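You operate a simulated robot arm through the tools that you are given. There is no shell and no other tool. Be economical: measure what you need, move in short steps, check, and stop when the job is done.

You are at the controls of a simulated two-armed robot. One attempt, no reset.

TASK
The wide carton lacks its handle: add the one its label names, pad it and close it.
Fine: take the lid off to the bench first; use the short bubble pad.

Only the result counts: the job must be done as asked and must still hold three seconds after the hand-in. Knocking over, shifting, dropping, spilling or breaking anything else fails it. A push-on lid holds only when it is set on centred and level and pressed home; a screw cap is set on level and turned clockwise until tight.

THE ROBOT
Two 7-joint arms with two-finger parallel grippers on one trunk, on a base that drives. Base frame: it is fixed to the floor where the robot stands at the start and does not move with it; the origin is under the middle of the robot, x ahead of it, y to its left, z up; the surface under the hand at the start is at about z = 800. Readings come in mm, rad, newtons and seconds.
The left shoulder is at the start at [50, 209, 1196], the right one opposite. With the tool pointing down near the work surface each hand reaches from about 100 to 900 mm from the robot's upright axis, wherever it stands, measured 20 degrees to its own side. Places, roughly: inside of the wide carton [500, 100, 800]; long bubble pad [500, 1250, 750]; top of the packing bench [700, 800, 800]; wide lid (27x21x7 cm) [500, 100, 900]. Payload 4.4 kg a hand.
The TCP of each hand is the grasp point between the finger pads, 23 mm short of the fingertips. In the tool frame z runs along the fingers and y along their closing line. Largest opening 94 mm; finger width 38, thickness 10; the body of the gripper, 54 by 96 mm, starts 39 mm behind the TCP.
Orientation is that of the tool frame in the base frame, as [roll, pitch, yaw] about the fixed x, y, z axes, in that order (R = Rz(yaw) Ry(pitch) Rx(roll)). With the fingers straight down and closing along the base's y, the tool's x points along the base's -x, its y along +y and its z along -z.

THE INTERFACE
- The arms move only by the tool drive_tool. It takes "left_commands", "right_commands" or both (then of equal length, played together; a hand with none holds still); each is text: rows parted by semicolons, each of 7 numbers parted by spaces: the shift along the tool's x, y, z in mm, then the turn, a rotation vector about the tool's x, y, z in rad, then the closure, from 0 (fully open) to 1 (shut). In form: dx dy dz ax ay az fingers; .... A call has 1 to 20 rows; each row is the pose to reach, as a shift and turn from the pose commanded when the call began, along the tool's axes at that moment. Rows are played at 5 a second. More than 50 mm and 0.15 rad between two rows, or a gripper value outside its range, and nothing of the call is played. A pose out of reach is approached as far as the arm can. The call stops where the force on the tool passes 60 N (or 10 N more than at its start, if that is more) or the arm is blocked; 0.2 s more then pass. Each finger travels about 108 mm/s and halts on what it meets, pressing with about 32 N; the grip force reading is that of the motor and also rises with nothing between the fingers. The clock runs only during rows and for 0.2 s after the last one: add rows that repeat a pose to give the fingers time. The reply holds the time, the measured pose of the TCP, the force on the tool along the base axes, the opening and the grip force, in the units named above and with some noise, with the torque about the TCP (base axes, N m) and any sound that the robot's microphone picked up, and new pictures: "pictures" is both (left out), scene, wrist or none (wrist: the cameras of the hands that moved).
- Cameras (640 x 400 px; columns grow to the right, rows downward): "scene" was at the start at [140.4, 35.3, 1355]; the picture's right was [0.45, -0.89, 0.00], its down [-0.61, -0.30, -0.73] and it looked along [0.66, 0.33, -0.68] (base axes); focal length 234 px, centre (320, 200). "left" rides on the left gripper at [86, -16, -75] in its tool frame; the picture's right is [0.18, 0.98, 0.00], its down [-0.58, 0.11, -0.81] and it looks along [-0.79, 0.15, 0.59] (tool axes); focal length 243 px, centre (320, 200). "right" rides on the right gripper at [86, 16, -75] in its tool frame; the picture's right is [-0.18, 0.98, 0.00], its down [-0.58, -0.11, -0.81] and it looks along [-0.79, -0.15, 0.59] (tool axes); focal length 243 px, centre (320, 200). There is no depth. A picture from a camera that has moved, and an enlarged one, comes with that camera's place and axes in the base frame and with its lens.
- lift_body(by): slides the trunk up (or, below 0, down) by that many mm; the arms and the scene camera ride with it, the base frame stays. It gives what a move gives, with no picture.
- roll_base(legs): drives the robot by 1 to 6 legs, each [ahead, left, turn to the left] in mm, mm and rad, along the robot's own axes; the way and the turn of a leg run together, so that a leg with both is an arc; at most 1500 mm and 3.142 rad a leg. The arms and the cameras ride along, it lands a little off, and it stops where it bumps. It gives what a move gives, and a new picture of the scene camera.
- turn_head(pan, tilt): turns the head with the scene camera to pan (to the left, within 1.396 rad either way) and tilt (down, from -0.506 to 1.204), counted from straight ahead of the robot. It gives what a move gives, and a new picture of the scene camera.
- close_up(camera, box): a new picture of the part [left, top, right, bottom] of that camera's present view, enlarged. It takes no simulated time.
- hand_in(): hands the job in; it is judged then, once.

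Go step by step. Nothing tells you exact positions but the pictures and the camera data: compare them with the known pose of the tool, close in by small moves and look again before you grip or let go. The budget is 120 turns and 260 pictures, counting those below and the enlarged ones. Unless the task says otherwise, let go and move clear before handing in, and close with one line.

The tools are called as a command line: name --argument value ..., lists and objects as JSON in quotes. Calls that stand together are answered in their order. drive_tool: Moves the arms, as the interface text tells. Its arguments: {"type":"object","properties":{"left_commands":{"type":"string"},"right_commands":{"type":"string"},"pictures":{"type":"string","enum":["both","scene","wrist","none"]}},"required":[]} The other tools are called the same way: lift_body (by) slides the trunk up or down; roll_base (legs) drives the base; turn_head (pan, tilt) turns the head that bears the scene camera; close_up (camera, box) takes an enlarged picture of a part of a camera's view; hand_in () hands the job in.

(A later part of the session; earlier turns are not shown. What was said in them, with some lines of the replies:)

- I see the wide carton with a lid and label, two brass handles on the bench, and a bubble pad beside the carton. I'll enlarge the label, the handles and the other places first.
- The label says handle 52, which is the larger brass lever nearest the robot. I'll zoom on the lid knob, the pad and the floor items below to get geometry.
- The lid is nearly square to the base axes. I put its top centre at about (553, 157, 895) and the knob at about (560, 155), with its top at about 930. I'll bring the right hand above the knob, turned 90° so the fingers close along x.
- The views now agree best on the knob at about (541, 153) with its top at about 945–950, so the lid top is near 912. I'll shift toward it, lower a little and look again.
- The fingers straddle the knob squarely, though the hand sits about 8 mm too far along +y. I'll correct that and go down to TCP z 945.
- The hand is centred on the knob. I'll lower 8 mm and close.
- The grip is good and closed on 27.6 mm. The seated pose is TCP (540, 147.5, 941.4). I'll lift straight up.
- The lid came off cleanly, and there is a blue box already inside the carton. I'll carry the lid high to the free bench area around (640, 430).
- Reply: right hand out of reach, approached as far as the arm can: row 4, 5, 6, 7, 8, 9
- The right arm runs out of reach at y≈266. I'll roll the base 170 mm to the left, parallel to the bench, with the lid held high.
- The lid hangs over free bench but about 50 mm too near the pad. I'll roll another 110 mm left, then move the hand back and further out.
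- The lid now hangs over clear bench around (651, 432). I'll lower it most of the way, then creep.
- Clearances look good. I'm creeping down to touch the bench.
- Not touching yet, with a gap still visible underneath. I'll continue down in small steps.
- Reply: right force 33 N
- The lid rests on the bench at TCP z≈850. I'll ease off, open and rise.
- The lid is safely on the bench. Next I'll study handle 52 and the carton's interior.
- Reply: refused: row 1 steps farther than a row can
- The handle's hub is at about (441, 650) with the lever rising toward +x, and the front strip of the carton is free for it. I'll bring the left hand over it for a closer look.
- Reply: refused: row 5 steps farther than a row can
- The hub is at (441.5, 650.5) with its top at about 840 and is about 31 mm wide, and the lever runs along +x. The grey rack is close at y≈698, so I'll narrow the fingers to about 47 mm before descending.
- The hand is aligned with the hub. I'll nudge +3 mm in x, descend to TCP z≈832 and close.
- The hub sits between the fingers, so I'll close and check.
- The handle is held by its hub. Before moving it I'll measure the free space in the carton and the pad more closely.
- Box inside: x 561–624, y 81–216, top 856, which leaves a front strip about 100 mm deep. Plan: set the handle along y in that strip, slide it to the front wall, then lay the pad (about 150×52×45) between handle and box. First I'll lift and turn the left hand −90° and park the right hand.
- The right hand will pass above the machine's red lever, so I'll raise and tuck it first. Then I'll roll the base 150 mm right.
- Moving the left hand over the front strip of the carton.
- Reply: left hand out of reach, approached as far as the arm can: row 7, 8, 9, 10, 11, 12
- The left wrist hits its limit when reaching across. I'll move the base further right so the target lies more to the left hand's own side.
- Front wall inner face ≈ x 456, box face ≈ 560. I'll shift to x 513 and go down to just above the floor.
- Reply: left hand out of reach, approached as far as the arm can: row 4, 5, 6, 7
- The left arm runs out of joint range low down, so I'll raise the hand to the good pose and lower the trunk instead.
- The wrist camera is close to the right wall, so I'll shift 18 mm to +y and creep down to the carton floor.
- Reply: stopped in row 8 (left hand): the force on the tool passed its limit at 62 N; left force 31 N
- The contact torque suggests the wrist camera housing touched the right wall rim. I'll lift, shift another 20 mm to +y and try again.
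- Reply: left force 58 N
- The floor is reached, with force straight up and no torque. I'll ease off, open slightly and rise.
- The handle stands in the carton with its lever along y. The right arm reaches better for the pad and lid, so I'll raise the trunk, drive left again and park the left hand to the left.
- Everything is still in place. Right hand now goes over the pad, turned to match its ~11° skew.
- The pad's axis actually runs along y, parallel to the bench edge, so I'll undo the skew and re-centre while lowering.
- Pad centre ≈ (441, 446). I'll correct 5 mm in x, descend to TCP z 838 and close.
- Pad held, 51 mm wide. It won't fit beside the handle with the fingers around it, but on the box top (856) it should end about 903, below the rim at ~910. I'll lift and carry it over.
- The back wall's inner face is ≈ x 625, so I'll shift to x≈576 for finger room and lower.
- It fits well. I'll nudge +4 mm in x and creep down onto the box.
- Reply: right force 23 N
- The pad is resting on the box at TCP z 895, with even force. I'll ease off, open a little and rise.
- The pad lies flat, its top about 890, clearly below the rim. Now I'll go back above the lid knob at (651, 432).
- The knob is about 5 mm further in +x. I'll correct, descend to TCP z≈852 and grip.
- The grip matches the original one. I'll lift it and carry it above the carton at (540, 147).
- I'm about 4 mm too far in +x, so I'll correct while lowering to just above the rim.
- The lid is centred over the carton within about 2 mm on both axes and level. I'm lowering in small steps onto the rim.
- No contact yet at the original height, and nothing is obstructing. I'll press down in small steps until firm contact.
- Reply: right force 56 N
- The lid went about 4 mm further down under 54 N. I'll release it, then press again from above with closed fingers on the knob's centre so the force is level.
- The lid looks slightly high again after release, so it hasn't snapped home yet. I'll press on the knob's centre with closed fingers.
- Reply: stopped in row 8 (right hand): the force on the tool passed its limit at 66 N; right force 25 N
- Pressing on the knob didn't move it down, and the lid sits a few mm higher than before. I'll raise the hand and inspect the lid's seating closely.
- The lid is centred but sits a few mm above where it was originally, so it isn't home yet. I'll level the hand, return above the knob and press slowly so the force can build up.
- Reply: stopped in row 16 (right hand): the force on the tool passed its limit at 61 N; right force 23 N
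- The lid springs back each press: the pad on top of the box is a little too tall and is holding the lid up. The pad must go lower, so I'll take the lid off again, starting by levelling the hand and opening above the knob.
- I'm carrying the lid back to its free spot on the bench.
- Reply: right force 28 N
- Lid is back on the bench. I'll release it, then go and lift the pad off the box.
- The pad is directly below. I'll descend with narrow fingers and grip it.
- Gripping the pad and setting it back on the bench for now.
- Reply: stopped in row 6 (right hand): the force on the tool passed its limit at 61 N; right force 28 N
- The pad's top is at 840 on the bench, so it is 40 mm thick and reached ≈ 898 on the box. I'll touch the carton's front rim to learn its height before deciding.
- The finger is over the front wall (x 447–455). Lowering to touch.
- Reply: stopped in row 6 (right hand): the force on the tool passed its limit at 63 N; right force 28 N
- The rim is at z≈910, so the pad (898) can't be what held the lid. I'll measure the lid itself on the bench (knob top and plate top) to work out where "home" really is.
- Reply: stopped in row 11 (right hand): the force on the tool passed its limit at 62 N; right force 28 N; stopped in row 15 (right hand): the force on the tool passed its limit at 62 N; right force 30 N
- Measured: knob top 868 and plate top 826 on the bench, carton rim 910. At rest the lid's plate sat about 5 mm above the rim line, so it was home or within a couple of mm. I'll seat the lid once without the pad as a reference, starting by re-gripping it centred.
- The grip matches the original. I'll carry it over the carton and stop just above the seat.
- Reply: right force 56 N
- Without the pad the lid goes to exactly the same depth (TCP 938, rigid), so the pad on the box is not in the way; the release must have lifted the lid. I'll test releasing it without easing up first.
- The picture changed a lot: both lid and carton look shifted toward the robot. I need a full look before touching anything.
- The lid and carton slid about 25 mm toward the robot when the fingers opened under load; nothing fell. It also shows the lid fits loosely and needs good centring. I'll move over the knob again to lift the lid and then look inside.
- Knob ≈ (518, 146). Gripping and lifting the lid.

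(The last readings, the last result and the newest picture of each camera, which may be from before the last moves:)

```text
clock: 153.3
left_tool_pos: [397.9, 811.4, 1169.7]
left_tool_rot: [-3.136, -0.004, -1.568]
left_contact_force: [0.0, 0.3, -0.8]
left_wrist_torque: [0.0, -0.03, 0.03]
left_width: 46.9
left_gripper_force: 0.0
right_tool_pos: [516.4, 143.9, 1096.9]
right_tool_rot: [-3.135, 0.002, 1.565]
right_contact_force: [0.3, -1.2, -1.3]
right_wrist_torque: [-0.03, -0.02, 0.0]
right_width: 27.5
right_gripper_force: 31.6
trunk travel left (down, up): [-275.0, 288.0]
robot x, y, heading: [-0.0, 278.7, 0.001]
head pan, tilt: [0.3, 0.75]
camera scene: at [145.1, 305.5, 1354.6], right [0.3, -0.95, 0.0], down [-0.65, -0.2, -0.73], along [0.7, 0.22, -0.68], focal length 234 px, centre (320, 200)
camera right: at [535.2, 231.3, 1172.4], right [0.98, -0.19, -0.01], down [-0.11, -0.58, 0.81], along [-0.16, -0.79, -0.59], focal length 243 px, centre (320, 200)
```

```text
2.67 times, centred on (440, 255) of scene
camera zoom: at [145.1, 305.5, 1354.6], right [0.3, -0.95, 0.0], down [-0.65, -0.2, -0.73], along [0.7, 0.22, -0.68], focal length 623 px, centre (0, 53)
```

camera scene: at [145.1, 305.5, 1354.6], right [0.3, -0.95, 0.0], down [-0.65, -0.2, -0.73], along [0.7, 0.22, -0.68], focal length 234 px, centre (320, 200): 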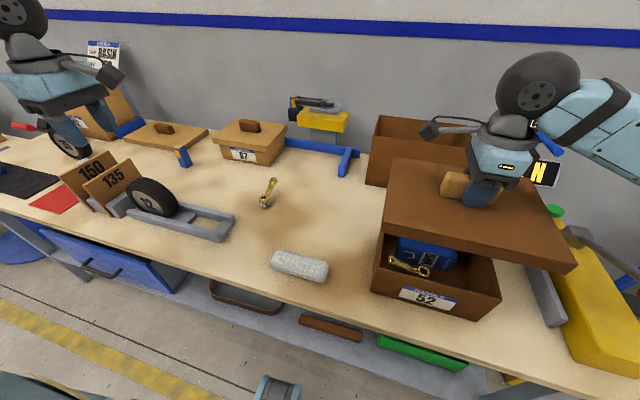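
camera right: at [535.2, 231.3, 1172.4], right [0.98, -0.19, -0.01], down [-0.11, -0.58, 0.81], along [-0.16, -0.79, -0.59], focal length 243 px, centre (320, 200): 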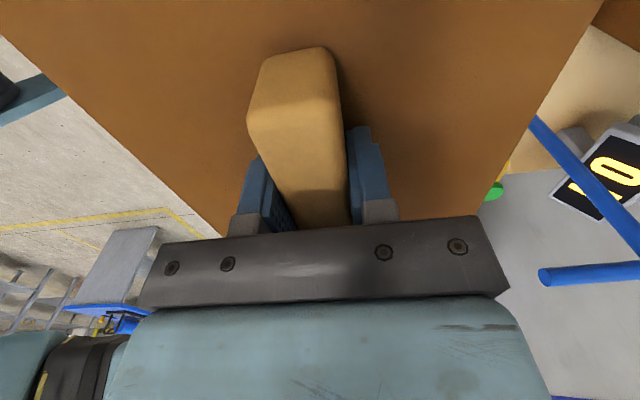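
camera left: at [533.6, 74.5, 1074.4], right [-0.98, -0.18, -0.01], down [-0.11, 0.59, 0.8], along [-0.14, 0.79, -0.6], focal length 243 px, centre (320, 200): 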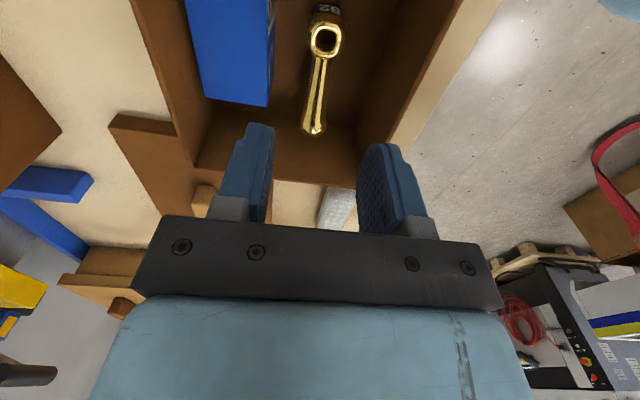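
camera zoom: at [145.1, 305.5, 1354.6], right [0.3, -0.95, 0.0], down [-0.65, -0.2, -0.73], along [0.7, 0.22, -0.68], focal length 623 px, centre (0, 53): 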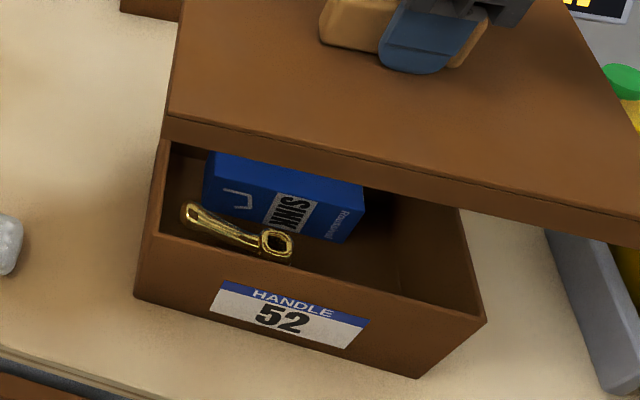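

The contents are undisturbed. I'll set the lid back on the bench and release it there.

drive_tool --right_commands "38 18 0 0 0 0 1; 76 36 0 0 0 0 1; 114 54 0 0 0 0 1; 152 72 0 0 0 0 1; 190 90 0 0 0 0 1; 228 108 0 0 0 0 1; 266 126 0 0 0 0 1; 288 134 20 0 0 0 1; 288 134 60 0 0 0 1; 288 134 100 0 0 0 1; 288 134 140 0 0 0 1; 288 134 180 0 0 0 1; 288 134 215 0 0 0 1; 288 134 232 0 0 0 1; 288 134 238 0 0 0 1; 288 134 243 0 0 0 1; 288 134 246 0 0 0 1; 288 134 247 0 0 0 1" --pictures "none"

close_up --camera "scene" --box '[250, 140, 510, 320]'

```text
clock: 157.1
left_tool_pos: [395.0, 811.9, 1170.8]
left_tool_rot: [-3.132, -0.005, -1.57]
left_contact_force: [-0.3, 0.1, 0.6]
left_wrist_torque: [0.03, 0.03, 0.0]
left_width: 47.0
left_gripper_force: 0.1
right_tool_pos: [651.5, 432.0, 850.0]
right_tool_rot: [-3.136, 0.0, 1.563]
right_contact_force: [-0.7, 1.4, 15.5]
right_wrist_torque: [-0.87, -0.29, 0.06]
right_width: 27.6
right_gripper_force: 32.6
trunk travel left (down, up): [-275.0, 288.0]
robot x, y, heading: [1.2, 283.8, 0.003]
head pan, tilt: [0.3, 0.75]
```

```text
2.22 times, centred on (380, 230) of scene
camera zoom: at [143.1, 305.8, 1355.2], right [0.3, -0.95, 0.0], down [-0.65, -0.2, -0.73], along [0.7, 0.22, -0.68], focal length 519 px, centre (187, 133)
```

zoom: 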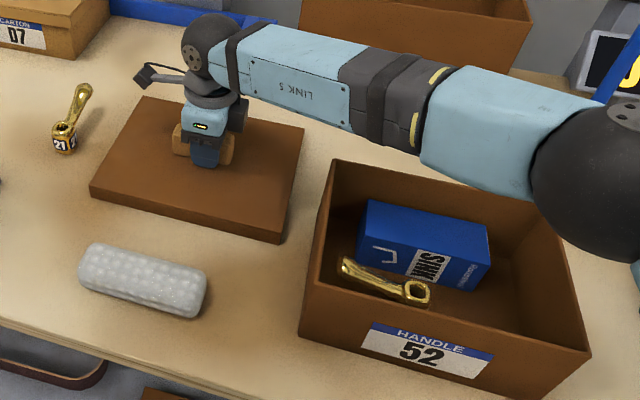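

drive_tool --right_commands "0 0 -2 0 0 0 1; 0 0 -2 0 0 0 0.6; 0 0 -2 0 0 0 0; 0 0 -2 0 0 0 0; 0 0 -2 0 0 0 0; 0 0 -40 0 0 0 0; 0 0 -80 0 0 0 0; 4 -45 -80 0 0 0 0; 8 -90 -80 0 0 0 0; 12 -135 -80 0 0 0 0; 16 -180 -80 0 0 0 0; 17 -209 -80 0 0 0 0; 17 -209 -80 0 0 0 0" --pictures "wrist"

```text
clock: 159.9
left_tool_pos: [396.7, 812.5, 1169.3]
left_tool_rot: [-3.135, -0.005, -1.568]
left_contact_force: [0.7, 1.2, 0.0]
left_wrist_torque: [-0.03, -0.01, 0.01]
left_width: 47.0
left_gripper_force: 0.1
right_tool_pos: [442.8, 449.4, 933.7]
right_tool_rot: [-3.136, 0.002, 1.564]
right_contact_force: [1.0, 0.7, 0.0]
right_wrist_torque: [-0.02, 0.02, 0.0]
right_width: 94.1
right_gripper_force: 0.0
trunk travel left (down, up): [-275.0, 288.0]
robot x, y, heading: [-1.2, 281.3, 0.003]
head pan, tilt: [0.3, 0.75]
camera right: at [461.1, 536.1, 1008.1], right [0.98, -0.19, -0.01], down [-0.11, -0.58, 0.81], along [-0.16, -0.79, -0.59], focal length 243 px, centre (320, 200)
```

right: 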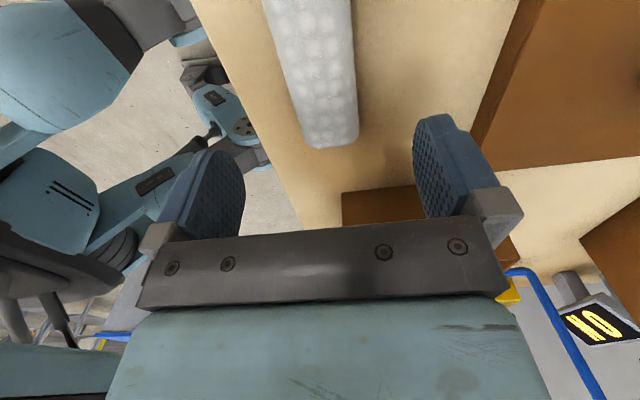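

The pad is centred under the hand. I'll grip it and carry it over the carton's box.

drive_tool --right_commands "0 0 40 0 0 0 0; 0 0 75 0 0 0 0; 0 0 93 0 0 0 0; 0 0 93 0 0 0 0.5; 0 0 93 0 0 0 1; 0 0 93 0 0 0 1; 0 0 93 0 0 0 1; 0 0 50 0 0 0 1; 0 0 5 0 0 0 1; 0 0 -40 0 0 0 1; 0 0 -60 0 0 0 1; -40 16 -60 0 0 0 1; -80 32 -60 0 0 0 1; -120 48 -60 0 0 0 1; -160 64 -60 0 0 0 1; -200 80 -60 0 0 0 1; -240 96 -60 0 0 0 1; -280 112 -60 0 0 0 1; -301 120 -60 0 0 0 1; -301 120 -60 0 0 0 1" --pictures "wrist"

close_up --camera "scene" --box '[350, 160, 530, 320]'

```text
clock: 164.1
left_tool_pos: [395.6, 812.7, 1170.0]
left_tool_rot: [-3.136, -0.007, -1.569]
left_contact_force: [0.2, 0.3, -0.6]
left_wrist_torque: [0.01, -0.03, -0.02]
left_width: 46.9
left_gripper_force: 0.0
right_tool_pos: [564.0, 148.9, 991.0]
right_tool_rot: [-3.134, 0.001, 1.562]
right_contact_force: [0.1, -0.5, -0.3]
right_wrist_torque: [-0.02, 0.01, -0.03]
right_width: 51.1
right_gripper_force: 32.1
trunk travel left (down, up): [-275.0, 288.0]
robot x, y, heading: [1.7, 283.6, -0.001]
head pan, tilt: [0.3, 0.75]
camera right: at [581.7, 234.7, 1066.3], right [0.98, -0.19, -0.01], down [-0.11, -0.58, 0.81], along [-0.16, -0.79, -0.59], focal length 243 px, centre (320, 200)
```

right: 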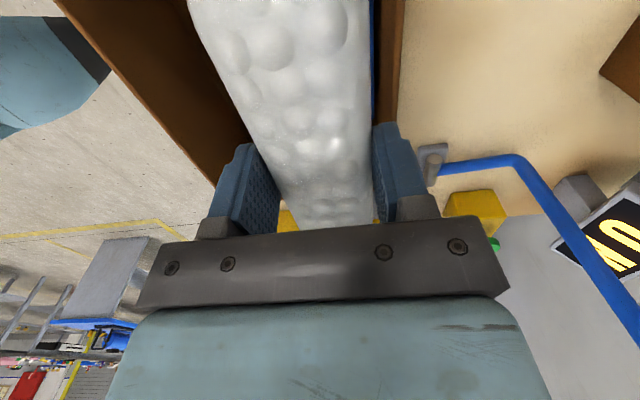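

```text
2.50 times, centred on (440, 240) of scene
camera zoom: at [144.8, 306.0, 1354.7], right [0.3, -0.95, 0.0], down [-0.65, -0.2, -0.73], along [0.7, 0.22, -0.68], focal length 584 px, centre (20, 100)
```

zoom: 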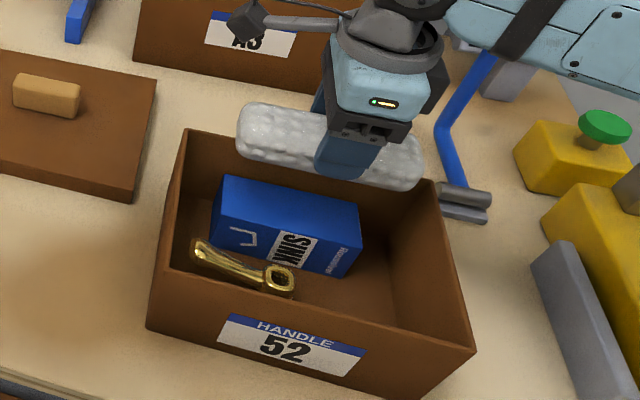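

The alignment is good. I'll lower the pad onto the box and release it.

drive_tool --right_commands "0 0 30 0 0 0 1; 0 0 60 0 0 0 1; 0 0 80 0 0 0 1; 0 0 88 0 0 0 1; 0 0 91 0 0 0 1; 0 0 93 0 0 0 1; 0 0 95 0 0 0 1; 0 0 95 0 0 0 1" --pictures "none"

close_up --camera "scene" --box '[350, 160, 530, 320]'

```text
clock: 165.9
left_tool_pos: [394.6, 812.1, 1171.2]
left_tool_rot: [-3.132, -0.005, -1.57]
left_contact_force: [-0.1, 0.3, -0.3]
left_wrist_torque: [0.0, 0.01, 0.03]
left_width: 46.9
left_gripper_force: 0.0
right_tool_pos: [561.3, 149.0, 897.7]
right_tool_rot: [-3.137, 0.0, 1.564]
right_contact_force: [4.0, 1.2, 22.6]
right_wrist_torque: [0.04, -0.24, -0.01]
right_width: 51.1
right_gripper_force: 32.3
trunk travel left (down, up): [-275.0, 288.0]
robot x, y, heading: [-0.2, 282.3, 0.0]
head pan, tilt: [0.3, 0.75]
```

```text
2.50 times, centred on (440, 240) of scene
camera zoom: at [142.9, 306.4, 1355.0], right [0.3, -0.95, 0.0], down [-0.65, -0.2, -0.73], along [0.7, 0.22, -0.68], focal length 584 px, centre (20, 100)
```

zoom: 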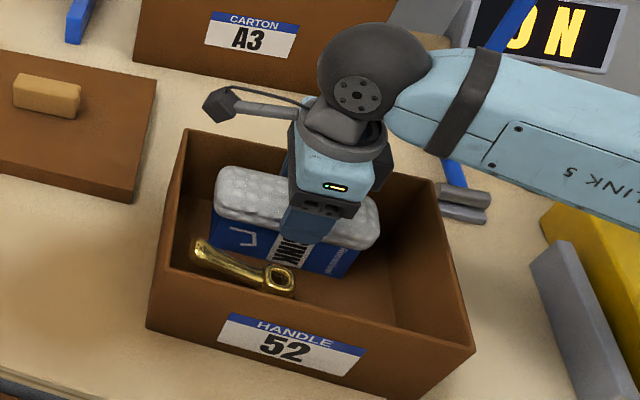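

Pad is on the box. I'll release it, rise, and head back to the lid's knob.

drive_tool --right_commands "0 0 -3 0 0 0 1; 0 0 -3 0 0 0 0.4; 0 0 -3 0 0 0 0.38; 0 0 -3 0 0 0 0.38; 0 0 -25 0 0 0 0.38; 0 0 -60 0 0 0 0.38; 0 0 -100 0 0 0 0.38; 0 0 -130 0 0 0 0.3; 36 11 -130 0 0 0 0; 72 22 -130 0 0 0 0; 108 33 -130 0 0 0 0; 144 44 -130 0 0 0 0; 180 55 -130 0 0 0 0; 216 67 -130 0 0 0 0; 252 79 -130 0 0 0 0; 286 90 -110 0 0 0 0; 286 90 -70 0 0 0 0; 286 90 -35 0 0 0 0; 286 90 -35 0 0 0 0" --pictures "both"

close_up --camera "scene" --box '[350, 180, 530, 320]'

```text
clock: 169.9
left_tool_pos: [396.5, 811.4, 1170.0]
left_tool_rot: [-3.135, -0.005, -1.569]
left_contact_force: [-0.4, 0.6, 0.4]
left_wrist_torque: [0.0, 0.01, -0.05]
left_width: 47.0
left_gripper_force: 0.0
right_tool_pos: [653.0, 430.9, 931.3]
right_tool_rot: [-3.134, 0.001, 1.564]
right_contact_force: [-0.9, -0.8, 0.1]
right_wrist_torque: [-0.05, -0.01, -0.02]
right_width: 94.0
right_gripper_force: 0.1
trunk travel left (down, up): [-275.0, 288.0]
robot x, y, heading: [-1.6, 280.4, -0.001]
head pan, tilt: [0.3, 0.75]
camera scene: at [144.5, 305.6, 1354.7], right [0.3, -0.95, 0.0], down [-0.65, -0.2, -0.73], along [0.7, 0.22, -0.68], focal length 234 px, centre (320, 200)
camera right: at [672.1, 518.1, 1006.3], right [0.98, -0.19, -0.01], down [-0.11, -0.58, 0.81], along [-0.16, -0.79, -0.59], focal length 243 px, centre (320, 200)
```

scene: 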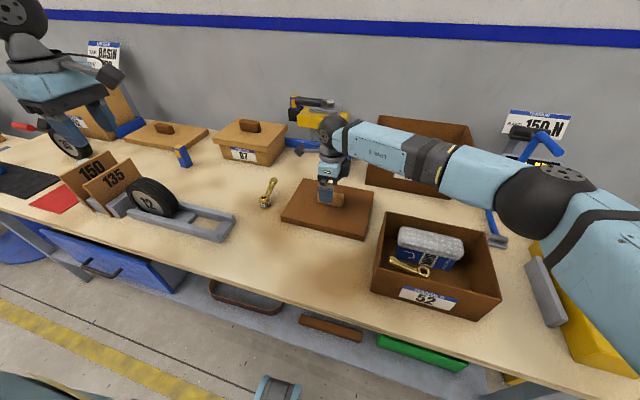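
right: 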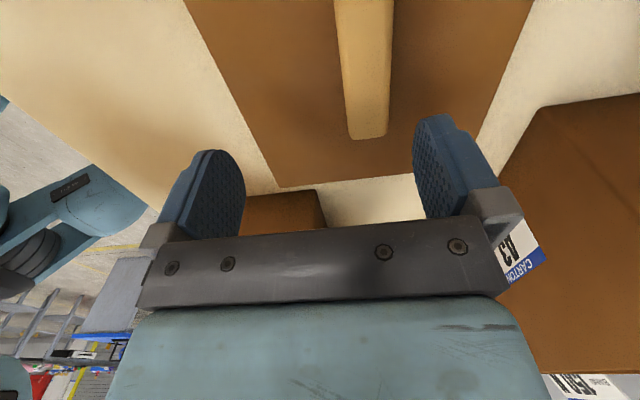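

```text
2.86 times, centred on (440, 250) of scene
camera zoom: at [144.5, 305.6, 1354.7], right [0.3, -0.95, 0.0], down [-0.65, -0.2, -0.73], along [0.7, 0.22, -0.68], focal length 667 px, centre (-23, 57)
```

zoom: 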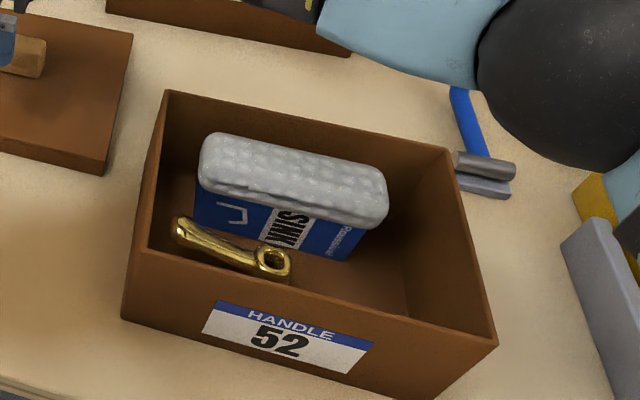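

The lid slid about 26 mm in +x when released, because the fingertips were rubbing on the plate; next time I'll grip higher. I'll re-centre over the knob and look.

drive_tool --right_commands "0 13 0 0 0 0 0; 0 26 10 0 0 0 0; 0 26 25 0 0 0 0; 0 26 25 0 0 0 0" --pictures "wrist"

```text
clock: 170.9
left_tool_pos: [395.7, 811.6, 1170.8]
left_tool_rot: [-3.135, -0.005, -1.57]
left_contact_force: [0.1, -0.3, 0.7]
left_wrist_torque: [-0.02, -0.01, -0.01]
left_width: 47.1
left_gripper_force: 0.0
right_tool_pos: [679.5, 430.6, 905.5]
right_tool_rot: [-3.134, 0.001, 1.562]
right_contact_force: [0.1, -0.8, 0.5]
right_wrist_torque: [0.01, 0.03, -0.01]
right_width: 93.9
right_gripper_force: 0.0
trunk travel left (down, up): [-275.0, 288.0]
robot x, y, heading: [2.7, 282.5, 0.002]
head pan, tilt: [0.3, 0.75]
camera right: at [697.3, 517.8, 979.5], right [0.98, -0.19, -0.01], down [-0.11, -0.58, 0.81], along [-0.16, -0.79, -0.59], focal length 243 px, centre (320, 200)
```

right: 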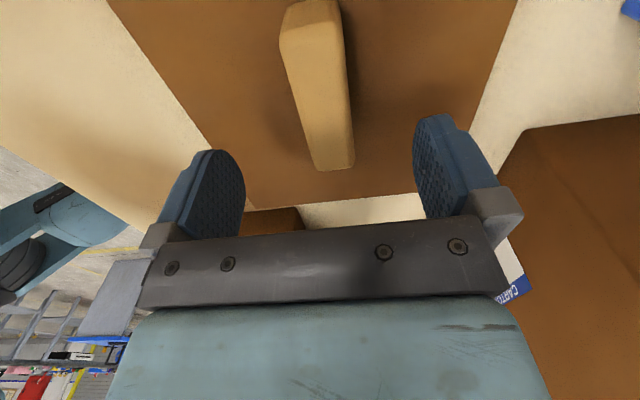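

drive_tool --right_commands "-2 0 25 0 0 0 0; -2 0 49 0 0 0 0; -2 0 49 0 0 0 0.4; -2 0 49 0 0 0 1; -2 0 49 0 0 0 1; -2 0 49 0 0 0 1; -2 0 35 0 0 0 1; -2 0 -5 0 0 0 1; -2 0 -45 0 0 0 1; -2 0 -85 0 0 0 1; -2 0 -125 0 0 0 1; -37 -19 -125 0 0 0 1; -72 -38 -125 0 0 0 1; -107 -57 -125 0 0 0 1; -142 -76 -125 0 0 0 1; -177 -96 -125 0 0 0 1; -212 -116 -125 0 0 0 1; -247 -136 -125 0 0 0 1; -282 -155 -120 0 0 0 1; -282 -155 -110 0 0 0 1" --pictures "wrist"

close_up --camera "scene" --box '[350, 160, 530, 330]'

```text
clock: 175.1
left_tool_pos: [396.8, 813.4, 1169.6]
left_tool_rot: [-3.134, -0.005, -1.567]
left_contact_force: [-0.2, 0.1, -1.0]
left_wrist_torque: [0.01, 0.0, -0.02]
left_width: 47.1
left_gripper_force: 0.1
right_tool_pos: [525.4, 151.7, 1012.8]
right_tool_rot: [-3.136, 0.002, 1.564]
right_contact_force: [-0.2, -0.1, -0.6]
right_wrist_torque: [-0.03, 0.0, 0.04]
right_width: 27.6
right_gripper_force: 32.4
trunk travel left (down, up): [-275.0, 288.0]
robot x, y, heading: [5.4, 286.0, -0.001]
head pan, tilt: [0.3, 0.75]
camera right: at [542.7, 238.2, 1087.1], right [0.98, -0.19, -0.01], down [-0.11, -0.58, 0.81], along [-0.16, -0.79, -0.59], focal length 243 px, centre (320, 200)
```

right: 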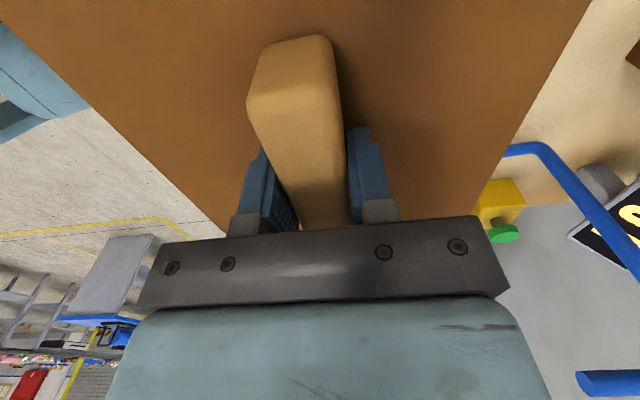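

```text
2.35 times, centred on (440, 245) of scene
camera zoom: at [145.4, 306.8, 1354.6], right [0.3, -0.95, 0.0], down [-0.65, -0.2, -0.73], along [0.7, 0.22, -0.68], focal length 549 px, centre (38, 94)
```

zoom: 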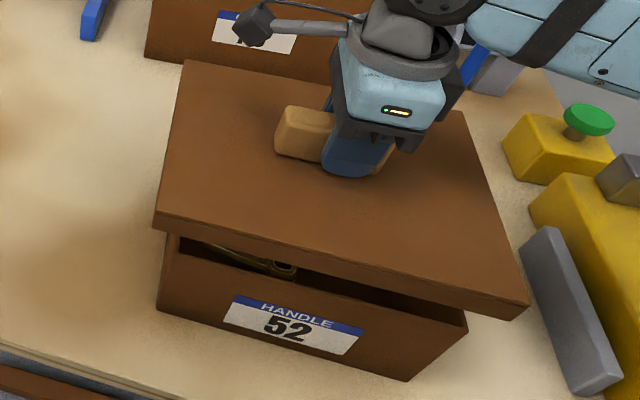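

The lid is about 6–7 mm too far in +y and 2–3 mm in −x relative to the carton. I'll correct and lower to just above the rim.

drive_tool --right_commands "-3 1 10 0 0 0 1; -6.5 2.5 25 0 0 0 1; -6.5 2.5 40 0 0 0 1; -6.5 2.5 42 0 0 0 1; -6.5 2.5 42 0 0 0 1" --pictures "none"

close_up --camera "scene" --box '[360, 230, 440, 290]'

close_up --camera "scene" --box '[440, 260, 520, 320]'

```text
clock: 176.3
left_tool_pos: [395.5, 812.4, 1170.3]
left_tool_rot: [-3.136, -0.005, -1.568]
left_contact_force: [-0.3, -0.6, -0.4]
left_wrist_torque: [-0.02, 0.0, -0.05]
left_width: 46.8
left_gripper_force: 0.0
right_tool_pos: [527.7, 144.5, 971.9]
right_tool_rot: [-3.136, -0.001, 1.564]
right_contact_force: [0.2, -0.3, -1.6]
right_wrist_torque: [-0.03, -0.02, 0.04]
right_width: 27.9
right_gripper_force: 31.6
trunk travel left (down, up): [-275.0, 288.0]
robot x, y, heading: [1.0, 277.3, 0.001]
head pan, tilt: [0.3, 0.75]
```

```text
6.67 times, centred on (400, 260) of scene
camera zoom: at [144.9, 305.7, 1354.7], right [0.3, -0.95, 0.0], down [-0.65, -0.2, -0.73], along [0.7, 0.22, -0.68], focal length 1557 px, centre (-213, -200)
```

zoom: 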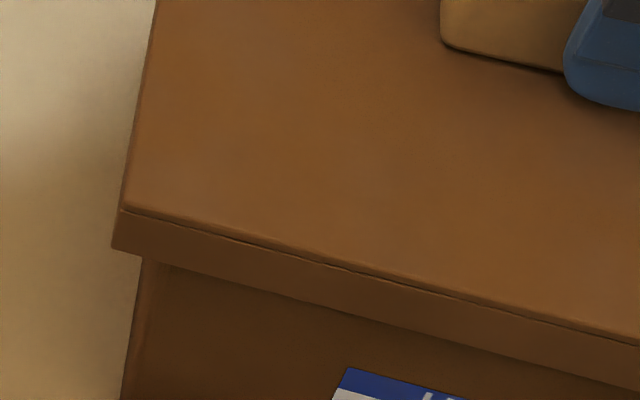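

```text
6.67 times, centred on (480, 290) of scene
camera zoom: at [144.9, 305.7, 1354.7], right [0.3, -0.95, 0.0], down [-0.65, -0.2, -0.73], along [0.7, 0.22, -0.68], focal length 1557 px, centre (-747, -400)
```

zoom: 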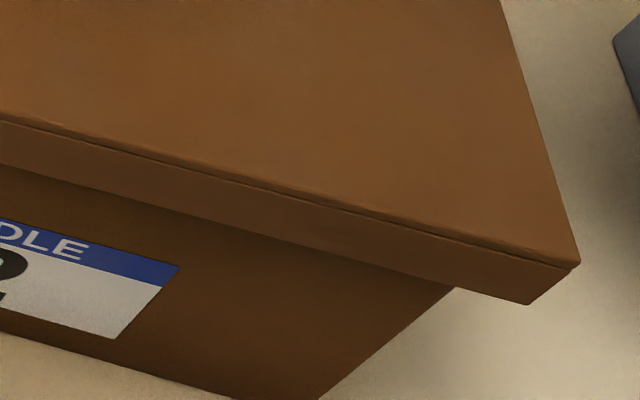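

Overhang left/right is equal within 1 mm. In x the lid should go about 3.5 mm toward the robot. I'll correct and lower onto the seat.

drive_tool --right_commands "-0.8 -3.5 0 0 0 0 1; -0.8 -3.5 8 0 0 0 1; -0.8 -3.5 16 0 0 0 1; -0.8 -3.5 22 0 0 0 1; -0.8 -3.5 25 0 0 0 1; -0.8 -3.5 27 0 0 0 1; -0.8 -3.5 28 0 0 0 1; -0.8 -3.5 29 0 0 0 1; -0.8 -3.5 30 0 0 0 1; -0.8 -3.5 31 0 0 0 1" --pictures "none"

close_up --camera "scene" --box '[350, 180, 530, 320]'

```text
clock: 178.5
left_tool_pos: [396.3, 811.8, 1169.7]
left_tool_rot: [-3.134, -0.006, -1.57]
left_contact_force: [-0.3, -0.3, 0.1]
left_wrist_torque: [0.02, 0.0, 0.01]
left_width: 46.9
left_gripper_force: 0.1
right_tool_pos: [521.7, 143.1, 942.8]
right_tool_rot: [-3.136, -0.001, 1.564]
right_contact_force: [-1.5, 0.1, 2.9]
right_wrist_torque: [-0.38, -0.26, -0.08]
right_width: 27.8
right_gripper_force: 32.4
trunk travel left (down, up): [-275.0, 288.0]
robot x, y, heading: [1.6, 282.5, 0.003]
head pan, tilt: [0.3, 0.75]
```

```text
2.86 times, centred on (440, 250) of scene
camera zoom: at [144.4, 305.9, 1354.8], right [0.3, -0.95, 0.0], down [-0.65, -0.2, -0.73], along [0.7, 0.22, -0.68], focal length 667 px, centre (-23, 57)
```

zoom: 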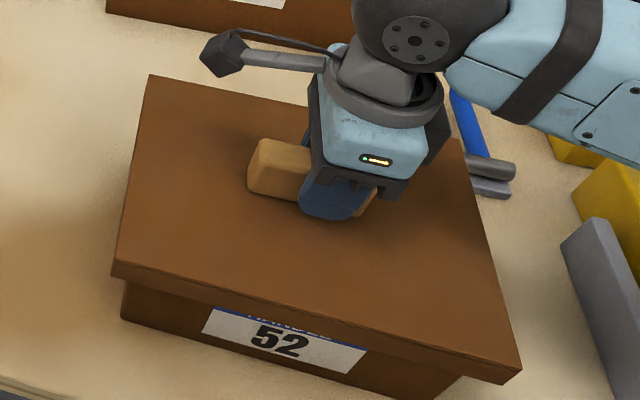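

Light contact at z 942.8, but the front overhang hides more of the label than it originally did. I'll lift slightly, shift +3.5 mm in x and set it down again.

drive_tool --right_commands "0 0 -8 0 0 0 1; 0 3.5 -8 0 0 0 1; 0 3.5 -8 0 0 0 1; 0 3.5 -4 0 0 0 1; 0 3.5 -1 0 0 0 1; 0 3.5 0 0 0 0 1; 0 3.5 0.5 0 0 0 1" --pictures "none"

close_up --camera "scene" --box '[350, 180, 530, 320]'

close_up --camera "scene" --box '[390, 260, 470, 310]'

```text
clock: 180.1
left_tool_pos: [395.8, 811.7, 1170.5]
left_tool_rot: [-3.132, -0.006, -1.571]
left_contact_force: [0.7, -0.6, 0.1]
left_wrist_torque: [-0.01, 0.0, 0.0]
left_width: 47.1
left_gripper_force: 0.1
right_tool_pos: [523.9, 144.6, 942.6]
right_tool_rot: [-3.139, 0.0, 1.563]
right_contact_force: [0.0, -3.3, 16.2]
right_wrist_torque: [-0.58, -0.17, -0.04]
right_width: 27.6
right_gripper_force: 32.1
trunk travel left (down, up): [-275.0, 288.0]
robot x, y, heading: [-2.6, 285.3, -0.001]
head pan, tilt: [0.3, 0.75]
```

```text
2.86 times, centred on (440, 250) of scene
camera zoom: at [143.4, 305.8, 1355.1], right [0.3, -0.95, 0.0], down [-0.65, -0.2, -0.73], along [0.7, 0.22, -0.68], focal length 667 px, centre (-23, 57)
```

zoom: 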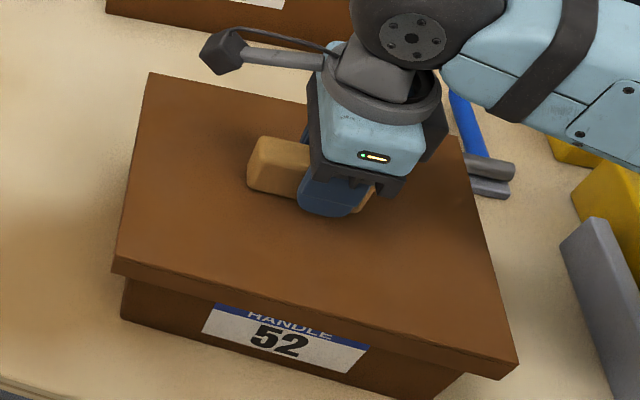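

```text
8.00 times, centred on (430, 285) of scene
camera zoom: at [143.4, 305.8, 1355.1], right [0.3, -0.95, 0.0], down [-0.65, -0.2, -0.73], along [0.7, 0.22, -0.68], focal length 1868 px, centre (-560, -480)
```

zoom: 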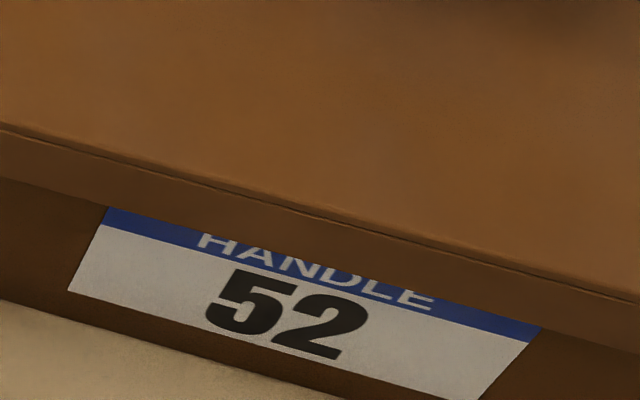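

The lid now sits like the original within 1–2 mm, with light even contact. I'll relax the force, open (fingertips clear of the plate), rise and close the fingers above the knob.

drive_tool --right_commands "0 0 -1.5 0 0 0 1; 0 0 -1.5 0 0 0 0.8; 0 0 -1.5 0 0 0 0.5; 0 0 -1.5 0 0 0 0; 0 0 -1.5 0 0 0 0; 0 0 -1.5 0 0 0 0; 0 0 -25 0 0 0 0; 0 0 -60 0 0 0 0; 0 0 -70 0 0 0 0.5; 0 0 -70 0 0 0 1; 0 0 -70 0 0 0 1; 0 0 -70 0 0 0 1" --pictures "wrist"

close_up --camera "scene" --box '[350, 180, 530, 320]'

```text
clock: 182.7
left_tool_pos: [395.9, 811.4, 1170.3]
left_tool_rot: [-3.134, -0.005, -1.568]
left_contact_force: [-0.2, -0.5, -0.2]
left_wrist_torque: [-0.03, 0.01, -0.01]
left_width: 47.1
left_gripper_force: 0.1
right_tool_pos: [525.6, 145.8, 1011.6]
right_tool_rot: [-3.135, 0.001, 1.564]
right_contact_force: [-0.4, 0.1, 0.3]
right_wrist_torque: [0.0, 0.01, 0.02]
right_width: 0.0
right_gripper_force: 32.1
trunk travel left (down, up): [-275.0, 288.0]
robot x, y, heading: [0.9, 286.0, 0.001]
head pan, tilt: [0.3, 0.75]
camera right: at [544.1, 232.5, 1086.5], right [0.98, -0.19, -0.01], down [-0.11, -0.58, 0.81], along [-0.16, -0.79, -0.59], focal length 243 px, centre (320, 200)
```

right: 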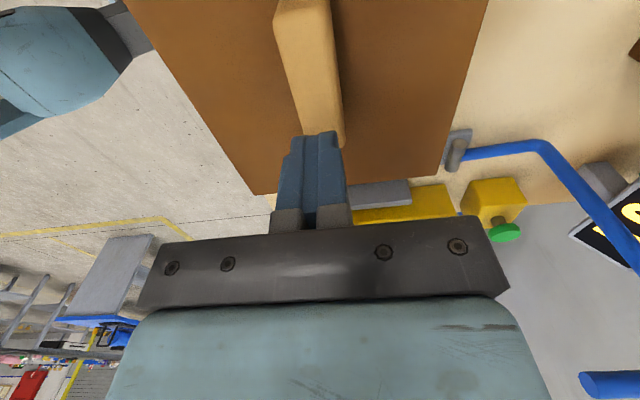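

```text
2.86 times, centred on (440, 250) of scene
camera zoom: at [144.8, 305.8, 1354.7], right [0.3, -0.95, 0.0], down [-0.65, -0.2, -0.73], along [0.7, 0.22, -0.68], focal length 667 px, centre (-23, 57)
```

zoom: 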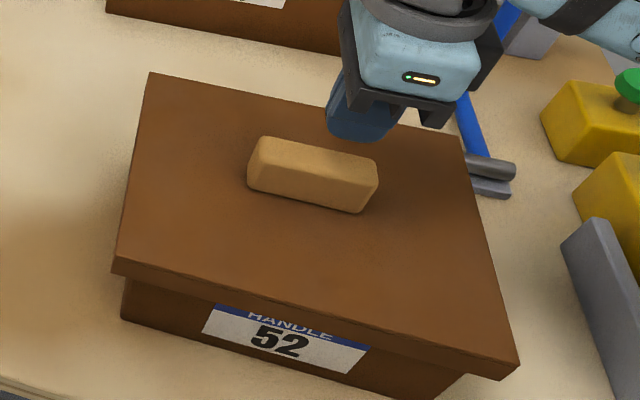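

The lid stayed exactly in place on release. Now I'll press on the knob's centre slowly with closed fingers.

drive_tool --right_commands "5 1 15 0 0 0 1; 5 1 25 0 0 0 1; 5 1 29 0 0 0 1; 5 1 31 0 0 0 1; 5 1 32 0 0 0 1; 5 1 33 0 0 0 1; 5 1 34 0 0 0 1; 5 1 35 0 0 0 1; 5 1 36 0 0 0 1; 5 1 37 0 0 0 1; 5 1 38 0 0 0 1; 5 1 38 0 0 0 1; 5 1 38 0 0 0 1" --pictures "none"

close_up --camera "scene" --box '[350, 180, 530, 320]'

```text
clock: 185.2
left_tool_pos: [394.4, 812.2, 1170.5]
left_tool_rot: [-3.133, -0.005, -1.567]
left_contact_force: [0.4, 0.0, 0.6]
left_wrist_torque: [0.01, 0.01, -0.01]
left_width: 47.3
left_gripper_force: 0.0
right_tool_pos: [525.6, 149.7, 979.1]
right_tool_rot: [3.134, -0.004, 1.561]
right_contact_force: [-8.4, -2.5, 20.5]
right_wrist_torque: [-0.22, 0.18, 0.11]
right_width: 0.1
right_gripper_force: 32.0
trunk travel left (down, up): [-275.0, 288.0]
robot x, y, heading: [-1.9, 282.5, 0.002]
head pan, tilt: [0.3, 0.75]
stopped in row 12 (right hand): the force on the tool passed its limit at 61 N (the readings are from after the stop); the commanded pose is now the measured one
```

```text
2.86 times, centred on (440, 250) of scene
camera zoom: at [142.3, 305.9, 1354.4], right [0.3, -0.96, 0.0], down [-0.65, -0.2, -0.73], along [0.7, 0.22, -0.68], focal length 667 px, centre (-23, 57)
```

zoom: 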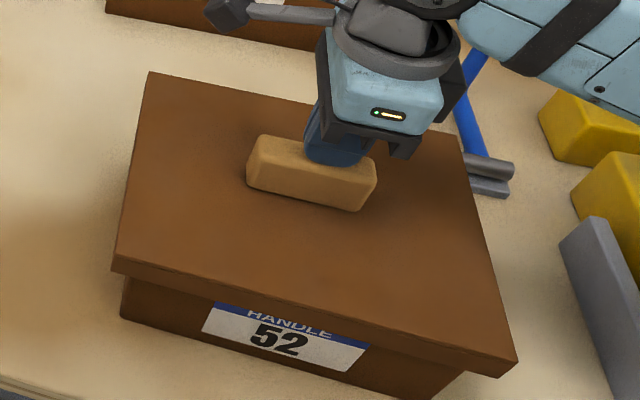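

Contact is at the same height as the fully home reference (979), with 61 N applied. One more press shifted to the knob's middle, then I'll rise clear.

drive_tool --right_commands "0 0 -8 0.007 -0.004 0 1; 0 -5 -8 0.007 -0.004 0 1; 0 -5 -2 0.007 -0.004 0 1; 0 -5 0 0.007 -0.004 0 1; 0 -5 1 0.007 -0.004 0 1; 0 -5 2 0.007 -0.004 0 1; 0 -5 3 0.007 -0.004 0 1; 0 -5 4 0.007 -0.004 0 1; 0 -5 5 0.007 -0.004 0 1; 0 -5 5.5 0.007 -0.004 0 1; 0 -5 5.5 0.007 -0.004 0 1; 0 -5 5.5 0.007 -0.004 0 1" --pictures "none"

drive_tool --right_commands "0 0 -10 0 0 0 1; 0 0 -40 0 0 0 1; 0 0 -80 0 0 0 1; 0 0 -120 0 0 0 1; -40 0 -150 0 0 0 1; -80 -10 -180 0 0 0 1; -120 -30 -200 0 0 0 1; -160 -60 -210 0 0 0 1; -200 -90 -220 0 0 0 1; -200 -120 -230 0 0 0 1; -200 -120 -230 0 0 0 1" --pictures "scene"

close_up --camera "scene" --box '[350, 180, 530, 330]'

```text
clock: 187.0
left_tool_pos: [394.8, 811.3, 1170.4]
left_tool_rot: [-3.132, -0.006, -1.569]
left_contact_force: [0.4, 0.4, 0.2]
left_wrist_torque: [-0.02, -0.03, 0.0]
left_width: 47.1
left_gripper_force: 0.0
right_tool_pos: [522.8, 150.9, 980.1]
right_tool_rot: [3.136, -0.004, 1.561]
right_contact_force: [-8.8, -2.0, 22.5]
right_wrist_torque: [-0.18, 0.21, 0.09]
right_width: 0.0
right_gripper_force: 31.8
trunk travel left (down, up): [-275.0, 288.0]
robot x, y, heading: [-0.5, 280.7, 0.002]
head pan, tilt: [0.3, 0.75]
stopped in row 9 (right hand): the force on the tool passed its limit at 61 N (the readings are from after the stop); the commanded pose is now the measured one
```

```text
refused: row 6 steps farther than a row can; nothing moved
```

```text
2.67 times, centred on (440, 255) of scene
camera zoom: at [142.2, 305.7, 1354.6], right [0.3, -0.96, 0.0], down [-0.65, -0.2, -0.73], along [0.7, 0.22, -0.68], focal length 623 px, centre (0, 53)
```

zoom: 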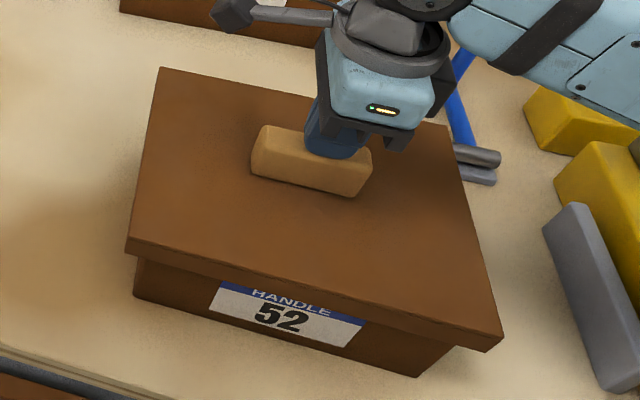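

The lid is level and centred, matching the original view. I'll rise clear.

drive_tool --right_commands "0 0 -10 0 0 0 1; 0 0 -45 0 0 0 1; 0 0 -85 0 0 0 1; 0 0 -120 0 0 0 1; -30 0 -150 0 0 0 1; -60 -10 -180 0 0 0 1; -95 -30 -195 0 0 0 1; -130 -55 -205 0 0 0 1; -160 -85 -215 0 0 0 1; -190 -110 -225 0 0 0 1; -190 -110 -225 0 0 0 1" --pictures "scene"

close_up --camera "scene" --box '[350, 180, 530, 330]'

close_up --camera "scene" --box '[360, 230, 520, 330]'

```text
clock: 189.4
left_tool_pos: [398.0, 811.2, 1169.4]
left_tool_rot: [-3.135, -0.005, -1.569]
left_contact_force: [-0.2, 0.5, -0.6]
left_wrist_torque: [-0.01, 0.02, -0.02]
left_width: 46.8
left_gripper_force: 0.1
right_tool_pos: [414.3, -37.4, 1200.4]
right_tool_rot: [3.142, -0.002, 1.561]
right_contact_force: [0.3, -0.7, -0.1]
right_wrist_torque: [0.0, 0.02, 0.02]
right_width: 0.0
right_gripper_force: 32.4
trunk travel left (down, up): [-275.0, 288.0]
robot x, y, heading: [1.8, 281.3, 0.001]
head pan, tilt: [0.3, 0.75]
camera scene: at [146.0, 306.4, 1354.5], right [0.3, -0.96, 0.0], down [-0.65, -0.2, -0.73], along [0.7, 0.22, -0.68], focal length 234 px, centre (320, 200)
```

scene: 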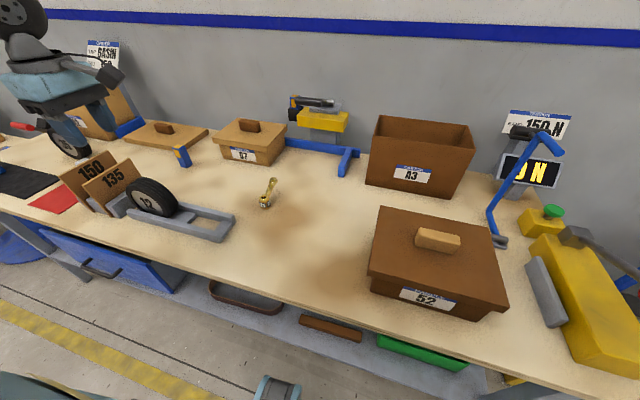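

```text
2.67 times, centred on (440, 255) of scene
camera zoom: at [146.0, 306.4, 1354.5], right [0.3, -0.96, 0.0], down [-0.65, -0.2, -0.73], along [0.7, 0.22, -0.68], focal length 623 px, centre (0, 53)
```

zoom: 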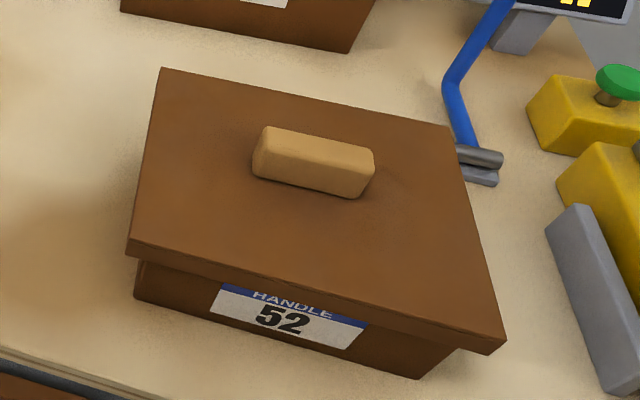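

```text
4.00 times, centred on (440, 280) of scene
camera zoom: at [146.0, 306.4, 1354.5], right [0.3, -0.96, 0.0], down [-0.65, -0.2, -0.73], along [0.7, 0.22, -0.68], focal length 934 px, centre (-160, -120)
```

zoom: 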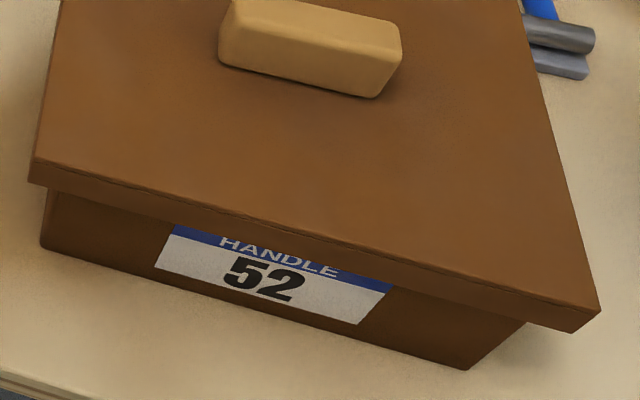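

The carton is closed, with the lid level and centred as at the start. Handle 52 and the short pad are inside, and both hands are clear, so I'm handing in.

hand_in

```text
The job is handed in.
```

The wide carton now holds handle 52 with the short bubble pad on top of the boxed part beside it, and the lid is back on, centred and pressed with about 60 N. I never heard a click, and the carton itself slid about 17 mm toward the robot during a lid test.
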